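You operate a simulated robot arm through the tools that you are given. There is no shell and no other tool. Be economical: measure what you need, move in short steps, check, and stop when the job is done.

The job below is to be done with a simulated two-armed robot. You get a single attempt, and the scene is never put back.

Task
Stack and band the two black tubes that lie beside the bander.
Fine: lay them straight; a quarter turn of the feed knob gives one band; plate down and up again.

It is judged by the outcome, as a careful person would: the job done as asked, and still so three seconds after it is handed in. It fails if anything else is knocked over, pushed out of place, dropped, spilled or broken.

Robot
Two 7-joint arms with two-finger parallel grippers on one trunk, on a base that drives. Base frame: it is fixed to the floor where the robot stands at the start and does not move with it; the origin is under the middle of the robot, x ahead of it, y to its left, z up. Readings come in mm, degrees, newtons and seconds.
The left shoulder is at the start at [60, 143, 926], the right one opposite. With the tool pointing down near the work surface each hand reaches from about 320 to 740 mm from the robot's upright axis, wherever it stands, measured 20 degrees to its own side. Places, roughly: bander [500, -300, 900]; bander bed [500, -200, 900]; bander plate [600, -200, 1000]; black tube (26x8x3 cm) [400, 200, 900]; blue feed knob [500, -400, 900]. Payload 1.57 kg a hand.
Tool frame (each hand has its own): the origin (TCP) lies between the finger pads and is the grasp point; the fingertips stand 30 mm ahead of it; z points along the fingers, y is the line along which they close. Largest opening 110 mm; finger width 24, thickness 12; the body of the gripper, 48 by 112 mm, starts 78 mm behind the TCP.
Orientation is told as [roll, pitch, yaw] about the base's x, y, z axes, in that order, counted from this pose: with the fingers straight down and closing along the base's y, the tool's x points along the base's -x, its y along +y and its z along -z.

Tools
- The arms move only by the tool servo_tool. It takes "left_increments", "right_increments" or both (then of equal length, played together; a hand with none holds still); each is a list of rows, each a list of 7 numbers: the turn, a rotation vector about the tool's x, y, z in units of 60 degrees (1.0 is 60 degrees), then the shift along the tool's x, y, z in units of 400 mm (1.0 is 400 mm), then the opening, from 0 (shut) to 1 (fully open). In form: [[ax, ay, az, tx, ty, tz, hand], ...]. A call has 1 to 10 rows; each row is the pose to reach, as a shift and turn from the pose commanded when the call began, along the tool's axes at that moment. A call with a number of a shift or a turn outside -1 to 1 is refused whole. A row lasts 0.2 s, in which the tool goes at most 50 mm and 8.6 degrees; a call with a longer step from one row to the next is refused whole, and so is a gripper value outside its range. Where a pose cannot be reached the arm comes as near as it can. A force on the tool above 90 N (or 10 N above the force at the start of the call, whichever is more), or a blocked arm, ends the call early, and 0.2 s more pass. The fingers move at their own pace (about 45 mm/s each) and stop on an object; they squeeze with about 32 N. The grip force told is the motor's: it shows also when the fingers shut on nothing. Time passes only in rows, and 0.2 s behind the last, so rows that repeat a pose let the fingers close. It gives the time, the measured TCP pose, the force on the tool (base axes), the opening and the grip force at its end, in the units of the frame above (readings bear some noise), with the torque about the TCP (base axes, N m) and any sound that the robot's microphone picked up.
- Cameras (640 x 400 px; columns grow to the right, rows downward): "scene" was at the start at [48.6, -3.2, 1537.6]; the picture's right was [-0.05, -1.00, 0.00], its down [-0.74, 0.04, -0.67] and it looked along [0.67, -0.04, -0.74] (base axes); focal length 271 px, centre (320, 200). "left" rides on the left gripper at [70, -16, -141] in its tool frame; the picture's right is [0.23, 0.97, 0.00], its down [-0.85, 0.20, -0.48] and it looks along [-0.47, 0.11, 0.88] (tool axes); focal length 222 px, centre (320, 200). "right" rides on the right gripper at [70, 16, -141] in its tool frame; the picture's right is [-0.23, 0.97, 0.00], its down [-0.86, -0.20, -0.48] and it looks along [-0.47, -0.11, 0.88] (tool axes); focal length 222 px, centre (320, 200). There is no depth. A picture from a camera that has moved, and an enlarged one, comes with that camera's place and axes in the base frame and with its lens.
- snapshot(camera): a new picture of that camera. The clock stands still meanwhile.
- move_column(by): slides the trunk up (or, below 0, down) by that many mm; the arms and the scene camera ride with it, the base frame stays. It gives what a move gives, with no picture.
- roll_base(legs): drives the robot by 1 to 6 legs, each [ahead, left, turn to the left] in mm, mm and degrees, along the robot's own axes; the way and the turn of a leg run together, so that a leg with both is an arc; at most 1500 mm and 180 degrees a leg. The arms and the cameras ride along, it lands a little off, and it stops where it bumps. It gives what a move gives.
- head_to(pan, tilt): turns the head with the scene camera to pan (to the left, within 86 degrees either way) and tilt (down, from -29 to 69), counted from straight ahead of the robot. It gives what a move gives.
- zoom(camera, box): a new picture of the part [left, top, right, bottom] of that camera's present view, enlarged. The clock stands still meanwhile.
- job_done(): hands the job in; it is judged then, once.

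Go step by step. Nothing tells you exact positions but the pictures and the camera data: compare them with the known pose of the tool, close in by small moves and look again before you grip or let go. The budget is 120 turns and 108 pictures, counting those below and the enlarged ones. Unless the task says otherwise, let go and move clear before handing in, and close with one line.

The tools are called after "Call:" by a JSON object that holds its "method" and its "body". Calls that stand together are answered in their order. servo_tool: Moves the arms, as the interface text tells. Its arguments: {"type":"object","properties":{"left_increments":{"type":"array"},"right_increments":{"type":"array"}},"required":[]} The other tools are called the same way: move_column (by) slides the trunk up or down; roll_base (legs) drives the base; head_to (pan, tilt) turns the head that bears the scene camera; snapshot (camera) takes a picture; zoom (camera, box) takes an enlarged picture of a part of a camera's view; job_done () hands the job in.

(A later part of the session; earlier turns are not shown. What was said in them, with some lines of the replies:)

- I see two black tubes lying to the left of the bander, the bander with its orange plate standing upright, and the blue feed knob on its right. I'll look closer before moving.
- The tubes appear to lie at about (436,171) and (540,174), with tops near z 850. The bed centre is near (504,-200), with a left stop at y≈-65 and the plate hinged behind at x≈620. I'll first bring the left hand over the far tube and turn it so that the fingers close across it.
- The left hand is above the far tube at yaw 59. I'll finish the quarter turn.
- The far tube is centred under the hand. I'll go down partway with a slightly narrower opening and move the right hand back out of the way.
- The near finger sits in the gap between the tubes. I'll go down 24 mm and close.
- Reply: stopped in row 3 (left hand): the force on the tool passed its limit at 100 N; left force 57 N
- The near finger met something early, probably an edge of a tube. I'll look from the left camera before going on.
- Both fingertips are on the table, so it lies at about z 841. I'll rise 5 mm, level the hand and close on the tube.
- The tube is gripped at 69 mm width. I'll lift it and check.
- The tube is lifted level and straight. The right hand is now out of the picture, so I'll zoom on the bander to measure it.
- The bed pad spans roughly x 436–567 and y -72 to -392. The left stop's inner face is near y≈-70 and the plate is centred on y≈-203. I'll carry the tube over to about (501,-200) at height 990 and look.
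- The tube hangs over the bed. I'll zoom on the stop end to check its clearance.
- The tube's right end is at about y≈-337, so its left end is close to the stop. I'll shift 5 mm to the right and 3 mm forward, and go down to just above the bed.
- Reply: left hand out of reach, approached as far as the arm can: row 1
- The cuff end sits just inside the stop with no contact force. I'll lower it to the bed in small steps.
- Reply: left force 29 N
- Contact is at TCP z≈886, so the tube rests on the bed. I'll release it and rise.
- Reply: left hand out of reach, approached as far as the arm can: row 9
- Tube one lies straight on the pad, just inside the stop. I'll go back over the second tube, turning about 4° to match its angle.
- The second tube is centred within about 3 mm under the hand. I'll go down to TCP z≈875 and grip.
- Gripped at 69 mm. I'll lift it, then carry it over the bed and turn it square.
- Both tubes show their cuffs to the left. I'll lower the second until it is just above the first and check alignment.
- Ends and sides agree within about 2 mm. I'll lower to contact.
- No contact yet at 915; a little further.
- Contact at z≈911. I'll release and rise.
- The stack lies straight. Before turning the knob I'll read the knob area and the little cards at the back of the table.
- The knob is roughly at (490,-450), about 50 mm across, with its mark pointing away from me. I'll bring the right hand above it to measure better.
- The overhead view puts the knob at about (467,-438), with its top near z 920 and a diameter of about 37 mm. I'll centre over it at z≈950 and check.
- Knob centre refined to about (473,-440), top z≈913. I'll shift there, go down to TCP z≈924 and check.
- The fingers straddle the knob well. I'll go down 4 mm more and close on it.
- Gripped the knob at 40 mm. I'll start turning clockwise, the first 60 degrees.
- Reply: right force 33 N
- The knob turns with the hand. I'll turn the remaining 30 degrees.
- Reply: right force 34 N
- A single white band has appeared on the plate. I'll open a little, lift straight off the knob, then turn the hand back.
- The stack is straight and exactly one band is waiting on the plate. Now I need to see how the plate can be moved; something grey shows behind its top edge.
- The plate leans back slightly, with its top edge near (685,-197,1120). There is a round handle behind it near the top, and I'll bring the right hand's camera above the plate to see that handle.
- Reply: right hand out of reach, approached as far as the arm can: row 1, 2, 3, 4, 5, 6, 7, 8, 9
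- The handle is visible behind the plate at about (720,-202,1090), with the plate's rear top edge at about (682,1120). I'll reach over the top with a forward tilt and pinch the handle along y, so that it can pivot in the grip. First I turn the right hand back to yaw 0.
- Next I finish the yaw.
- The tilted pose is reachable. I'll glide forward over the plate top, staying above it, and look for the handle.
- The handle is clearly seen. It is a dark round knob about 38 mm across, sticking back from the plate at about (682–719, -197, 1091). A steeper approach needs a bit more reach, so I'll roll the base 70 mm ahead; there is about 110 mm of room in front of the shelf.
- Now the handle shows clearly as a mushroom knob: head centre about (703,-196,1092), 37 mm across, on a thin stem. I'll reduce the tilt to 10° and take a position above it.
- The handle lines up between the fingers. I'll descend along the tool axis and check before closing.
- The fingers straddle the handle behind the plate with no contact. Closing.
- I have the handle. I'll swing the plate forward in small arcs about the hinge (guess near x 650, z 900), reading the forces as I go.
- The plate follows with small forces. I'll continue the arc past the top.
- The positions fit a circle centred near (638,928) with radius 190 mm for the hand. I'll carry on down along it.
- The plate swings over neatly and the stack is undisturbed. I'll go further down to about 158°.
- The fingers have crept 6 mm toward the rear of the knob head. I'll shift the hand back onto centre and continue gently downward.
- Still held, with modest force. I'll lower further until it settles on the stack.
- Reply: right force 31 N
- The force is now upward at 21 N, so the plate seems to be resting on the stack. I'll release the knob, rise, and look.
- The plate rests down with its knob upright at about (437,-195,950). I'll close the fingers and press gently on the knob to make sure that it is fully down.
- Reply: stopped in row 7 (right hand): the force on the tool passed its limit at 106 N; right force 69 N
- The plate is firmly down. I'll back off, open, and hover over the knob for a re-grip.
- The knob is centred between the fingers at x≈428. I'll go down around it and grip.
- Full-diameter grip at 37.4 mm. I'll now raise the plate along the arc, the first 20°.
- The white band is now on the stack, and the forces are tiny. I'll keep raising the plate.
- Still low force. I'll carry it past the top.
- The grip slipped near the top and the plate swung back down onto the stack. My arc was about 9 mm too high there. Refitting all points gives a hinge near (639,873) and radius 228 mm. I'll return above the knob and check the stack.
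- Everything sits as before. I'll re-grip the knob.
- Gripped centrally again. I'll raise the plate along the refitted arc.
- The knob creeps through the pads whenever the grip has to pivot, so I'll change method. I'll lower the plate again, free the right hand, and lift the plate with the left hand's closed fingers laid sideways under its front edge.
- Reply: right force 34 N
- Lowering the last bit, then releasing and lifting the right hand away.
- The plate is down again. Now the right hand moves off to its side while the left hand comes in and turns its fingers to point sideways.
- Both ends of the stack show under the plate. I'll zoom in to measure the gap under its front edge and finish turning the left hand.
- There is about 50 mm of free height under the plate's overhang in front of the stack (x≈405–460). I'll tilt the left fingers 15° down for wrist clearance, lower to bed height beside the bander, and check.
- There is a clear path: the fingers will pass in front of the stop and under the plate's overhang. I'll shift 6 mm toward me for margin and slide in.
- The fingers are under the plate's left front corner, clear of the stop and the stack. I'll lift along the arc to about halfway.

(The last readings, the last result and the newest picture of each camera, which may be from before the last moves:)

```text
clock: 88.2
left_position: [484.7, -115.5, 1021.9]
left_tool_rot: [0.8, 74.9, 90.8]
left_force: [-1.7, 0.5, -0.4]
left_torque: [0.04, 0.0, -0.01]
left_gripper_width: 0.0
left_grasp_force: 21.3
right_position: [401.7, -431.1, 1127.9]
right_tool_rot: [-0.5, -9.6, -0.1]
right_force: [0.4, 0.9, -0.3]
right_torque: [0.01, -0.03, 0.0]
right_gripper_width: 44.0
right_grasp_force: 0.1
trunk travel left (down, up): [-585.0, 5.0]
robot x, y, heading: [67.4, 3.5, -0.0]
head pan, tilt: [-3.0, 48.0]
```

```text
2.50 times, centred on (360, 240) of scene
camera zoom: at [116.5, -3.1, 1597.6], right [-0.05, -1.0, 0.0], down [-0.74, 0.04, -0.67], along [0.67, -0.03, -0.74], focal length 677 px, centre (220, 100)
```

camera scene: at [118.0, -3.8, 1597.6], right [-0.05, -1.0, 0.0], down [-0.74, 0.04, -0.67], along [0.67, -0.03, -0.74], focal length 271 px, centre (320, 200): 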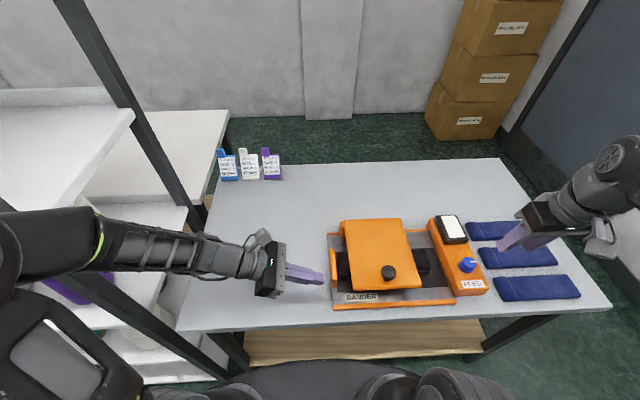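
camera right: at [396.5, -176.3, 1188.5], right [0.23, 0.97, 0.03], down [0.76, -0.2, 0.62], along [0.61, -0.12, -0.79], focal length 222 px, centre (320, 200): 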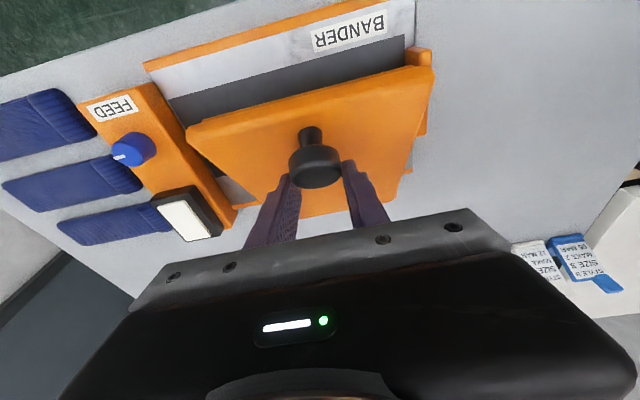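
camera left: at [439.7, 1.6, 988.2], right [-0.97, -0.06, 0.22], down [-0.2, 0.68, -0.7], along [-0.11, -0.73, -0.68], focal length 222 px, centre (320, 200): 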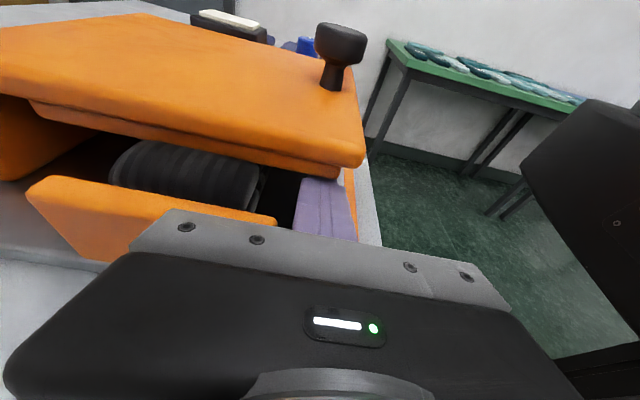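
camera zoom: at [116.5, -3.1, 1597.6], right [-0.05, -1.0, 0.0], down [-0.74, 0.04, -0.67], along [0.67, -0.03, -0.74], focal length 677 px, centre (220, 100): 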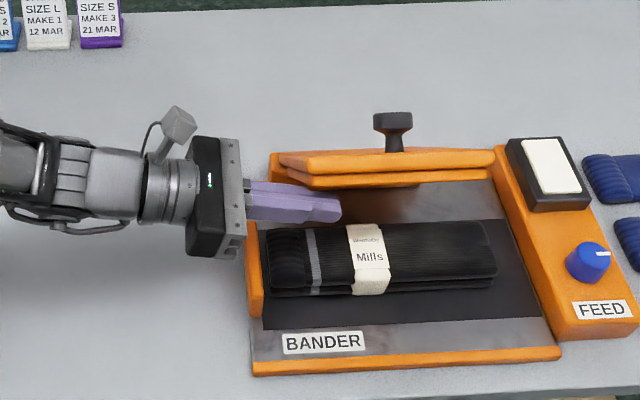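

The stack shows its paper band neatly in place. I'll keep pushing the plate up toward upright.

Call:
{"method": "servo_tool", "body": {"left_increments": [[0, 0, 0, 0.0304, -0.034, -0.0082, 0], [0, 0, 0, 0.0577, -0.0708, -0.0155, 0], [0, 0, 0, 0.0819, -0.11, -0.022, 0], [0, 0, 0, 0.1024, -0.151, -0.0275, 0], [0, 0, 0, 0.1198, -0.194, -0.0321, 0], [0, 0, 0, 0.133, -0.2385, -0.0357, 0], [0, 0, 0, 0.138, -0.26, -0.037, 0], [0, 0, 0, 0.138, -0.26, -0.037, 0]]}}

Call:
{"method": "zoom", "body": {"camera": "scene", "box": [270, 110, 470, 310]}}

```text
clock: 90.0
left_position: [588.8, -115.0, 1078.5]
left_tool_rot: [0.9, 74.9, 90.9]
left_force: [1.1, 0.5, -0.5]
left_torque: [0.0, -0.01, 0.0]
left_gripper_width: 0.0
left_grasp_force: 21.0
right_position: [401.3, -431.0, 1128.3]
right_tool_rot: [-0.4, -9.5, 0.0]
right_force: [-0.2, -0.2, -0.5]
right_torque: [0.03, -0.01, 0.04]
right_gripper_width: 43.9
right_grasp_force: 0.0
trunk travel left (down, up): [-585.0, 5.0]
robot x, y, heading: [67.1, 1.0, 0.2]
head pan, tilt: [-3.0, 48.0]
```

```text
2.00 times, centred on (370, 210) of scene
camera zoom: at [116.6, -3.2, 1597.6], right [-0.05, -1.0, 0.0], down [-0.74, 0.04, -0.67], along [0.67, -0.03, -0.74], focal length 542 px, centre (220, 180)
```

zoom: 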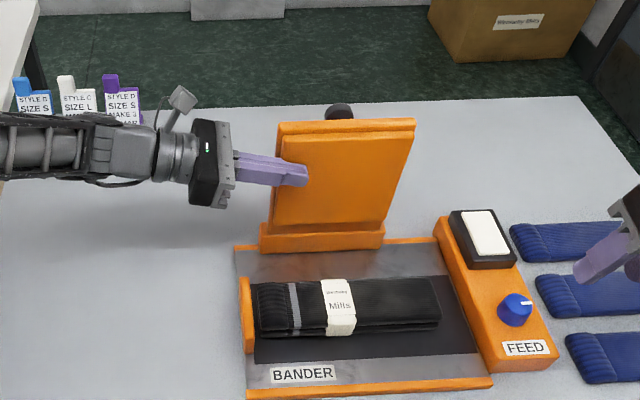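

The plate is almost upright. I'll push on slowly until it leans back on its stop.

Call:
{"method": "servo_tool", "body": {"left_increments": [[0, 0, 0, 0.003, -0.015, 0, 0], [0, 0, 0, 0.005, -0.03, -0.001, 0], [0, 0, 0, 0.007, -0.045, -0.001, 0], [0, 0, 0, 0.008, -0.06, -0.002, 0], [0, 0, 0, 0.008, -0.075, -0.002, 0], [0, 0, 0, 0.008, -0.09, -0.002, 0], [0, 0, 0, 0.008, -0.1, -0.002, 0], [0, 0, 0, 0.008, -0.1, -0.002, 0]]}}

Call:
{"method": "zoom", "body": {"camera": "scene", "box": [270, 110, 470, 310]}}

```text
clock: 91.8
left_position: [628.7, -113.8, 1081.4]
left_tool_rot: [0.8, 75.1, 90.9]
left_force: [-6.6, 3.0, 0.8]
left_torque: [0.03, 0.15, -0.15]
left_gripper_width: 0.0
left_grasp_force: 21.2
right_position: [400.2, -430.7, 1129.6]
right_tool_rot: [-0.4, -9.6, -0.2]
right_force: [-0.1, -0.3, -0.2]
right_torque: [-0.01, -0.01, -0.03]
right_gripper_width: 44.1
right_grasp_force: 0.1
trunk travel left (down, up): [-585.0, 5.0]
robot x, y, heading: [66.0, 3.5, 0.0]
head pan, tilt: [-3.0, 48.0]
```

```text
2.00 times, centred on (370, 210) of scene
camera zoom: at [115.5, -2.6, 1597.6], right [-0.05, -1.0, 0.0], down [-0.74, 0.04, -0.67], along [0.67, -0.04, -0.74], focal length 542 px, centre (220, 180)
```

zoom: 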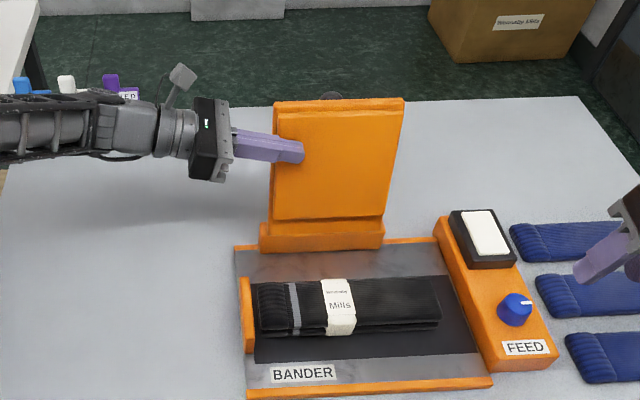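

The plate is back on its stop, matching the starting lean. I'll draw the left hand off gently, first toward me and then to the left.

Call:
{"method": "servo_tool", "body": {"left_increments": [[0, 0, 0, 0, 0.03, 0, 0], [0, 0, 0, 0, 0.08, 0, 0], [0, 0, 0, 0, 0.15, 0, 0], [0, 0, 0, 0, 0.22, -0.08, 0], [0, 0, 0, 0, 0.28, -0.17, 0], [0, 0, 0, 0, 0.34, -0.26, 0], [0, 0, 0, 0, 0.4, -0.35, 0]]}}

Call:
{"method": "snapshot", "body": {"camera": "scene"}}

Call:
{"method": "zoom", "body": {"camera": "scene", "box": [310, 140, 490, 310]}}

```text
clock: 93.4
left_position: [466.1, 22.2, 1119.6]
left_tool_rot: [0.7, 75.1, 90.7]
left_force: [-0.4, 0.2, -0.1]
left_torque: [0.05, -0.01, 0.02]
left_gripper_width: 0.2
left_grasp_force: 21.3
right_position: [400.4, -431.1, 1128.1]
right_tool_rot: [-0.4, -9.5, -0.2]
right_force: [-0.2, -0.2, 0.3]
right_torque: [0.0, -0.03, 0.01]
right_gripper_width: 44.0
right_grasp_force: 0.1
trunk travel left (down, up): [-585.0, 5.0]
robot x, y, heading: [67.5, 1.7, 0.1]
head pan, tilt: [-3.0, 48.0]
```

```text
7 pictures are left
camera scene: at [115.5, -2.9, 1597.6], right [-0.05, -1.0, 0.0], down [-0.74, 0.04, -0.67], along [0.67, -0.04, -0.74], focal length 271 px, centre (320, 200)
```

scene: 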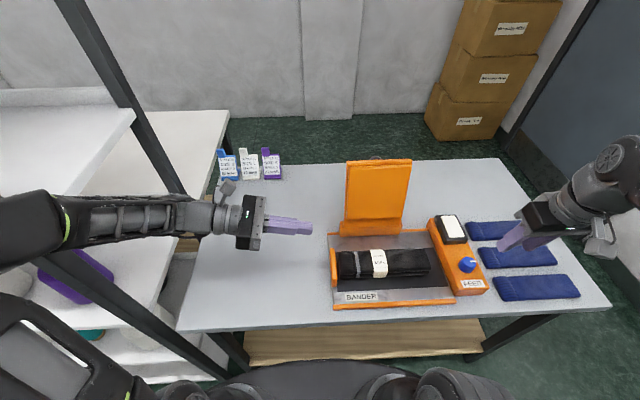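

```text
2.35 times, centred on (400, 225) of scene
camera zoom: at [115.5, -2.9, 1597.6], right [-0.05, -1.0, 0.0], down [-0.74, 0.04, -0.67], along [0.67, -0.04, -0.74], focal length 637 px, centre (132, 141)
```

zoom: 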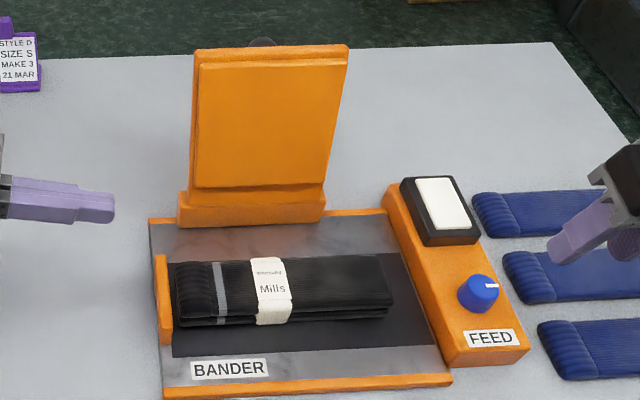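

The two tubes lie straight and stacked with one paper band around them. The plate stands up again, both hands are clear, and nothing else has moved.

Call:
{"method": "job_done", "body": {}}

```text
The job is handed in.
```

The two black tubes are stacked straight on the bander bed with one paper band around them, and the plate is up again. On the first try at raising the plate, my grip on its knob slipped and it swung back down onto the already banded stack. I lifted it again with the other hand, and the last pictures show the stack neat and nothing else moved.
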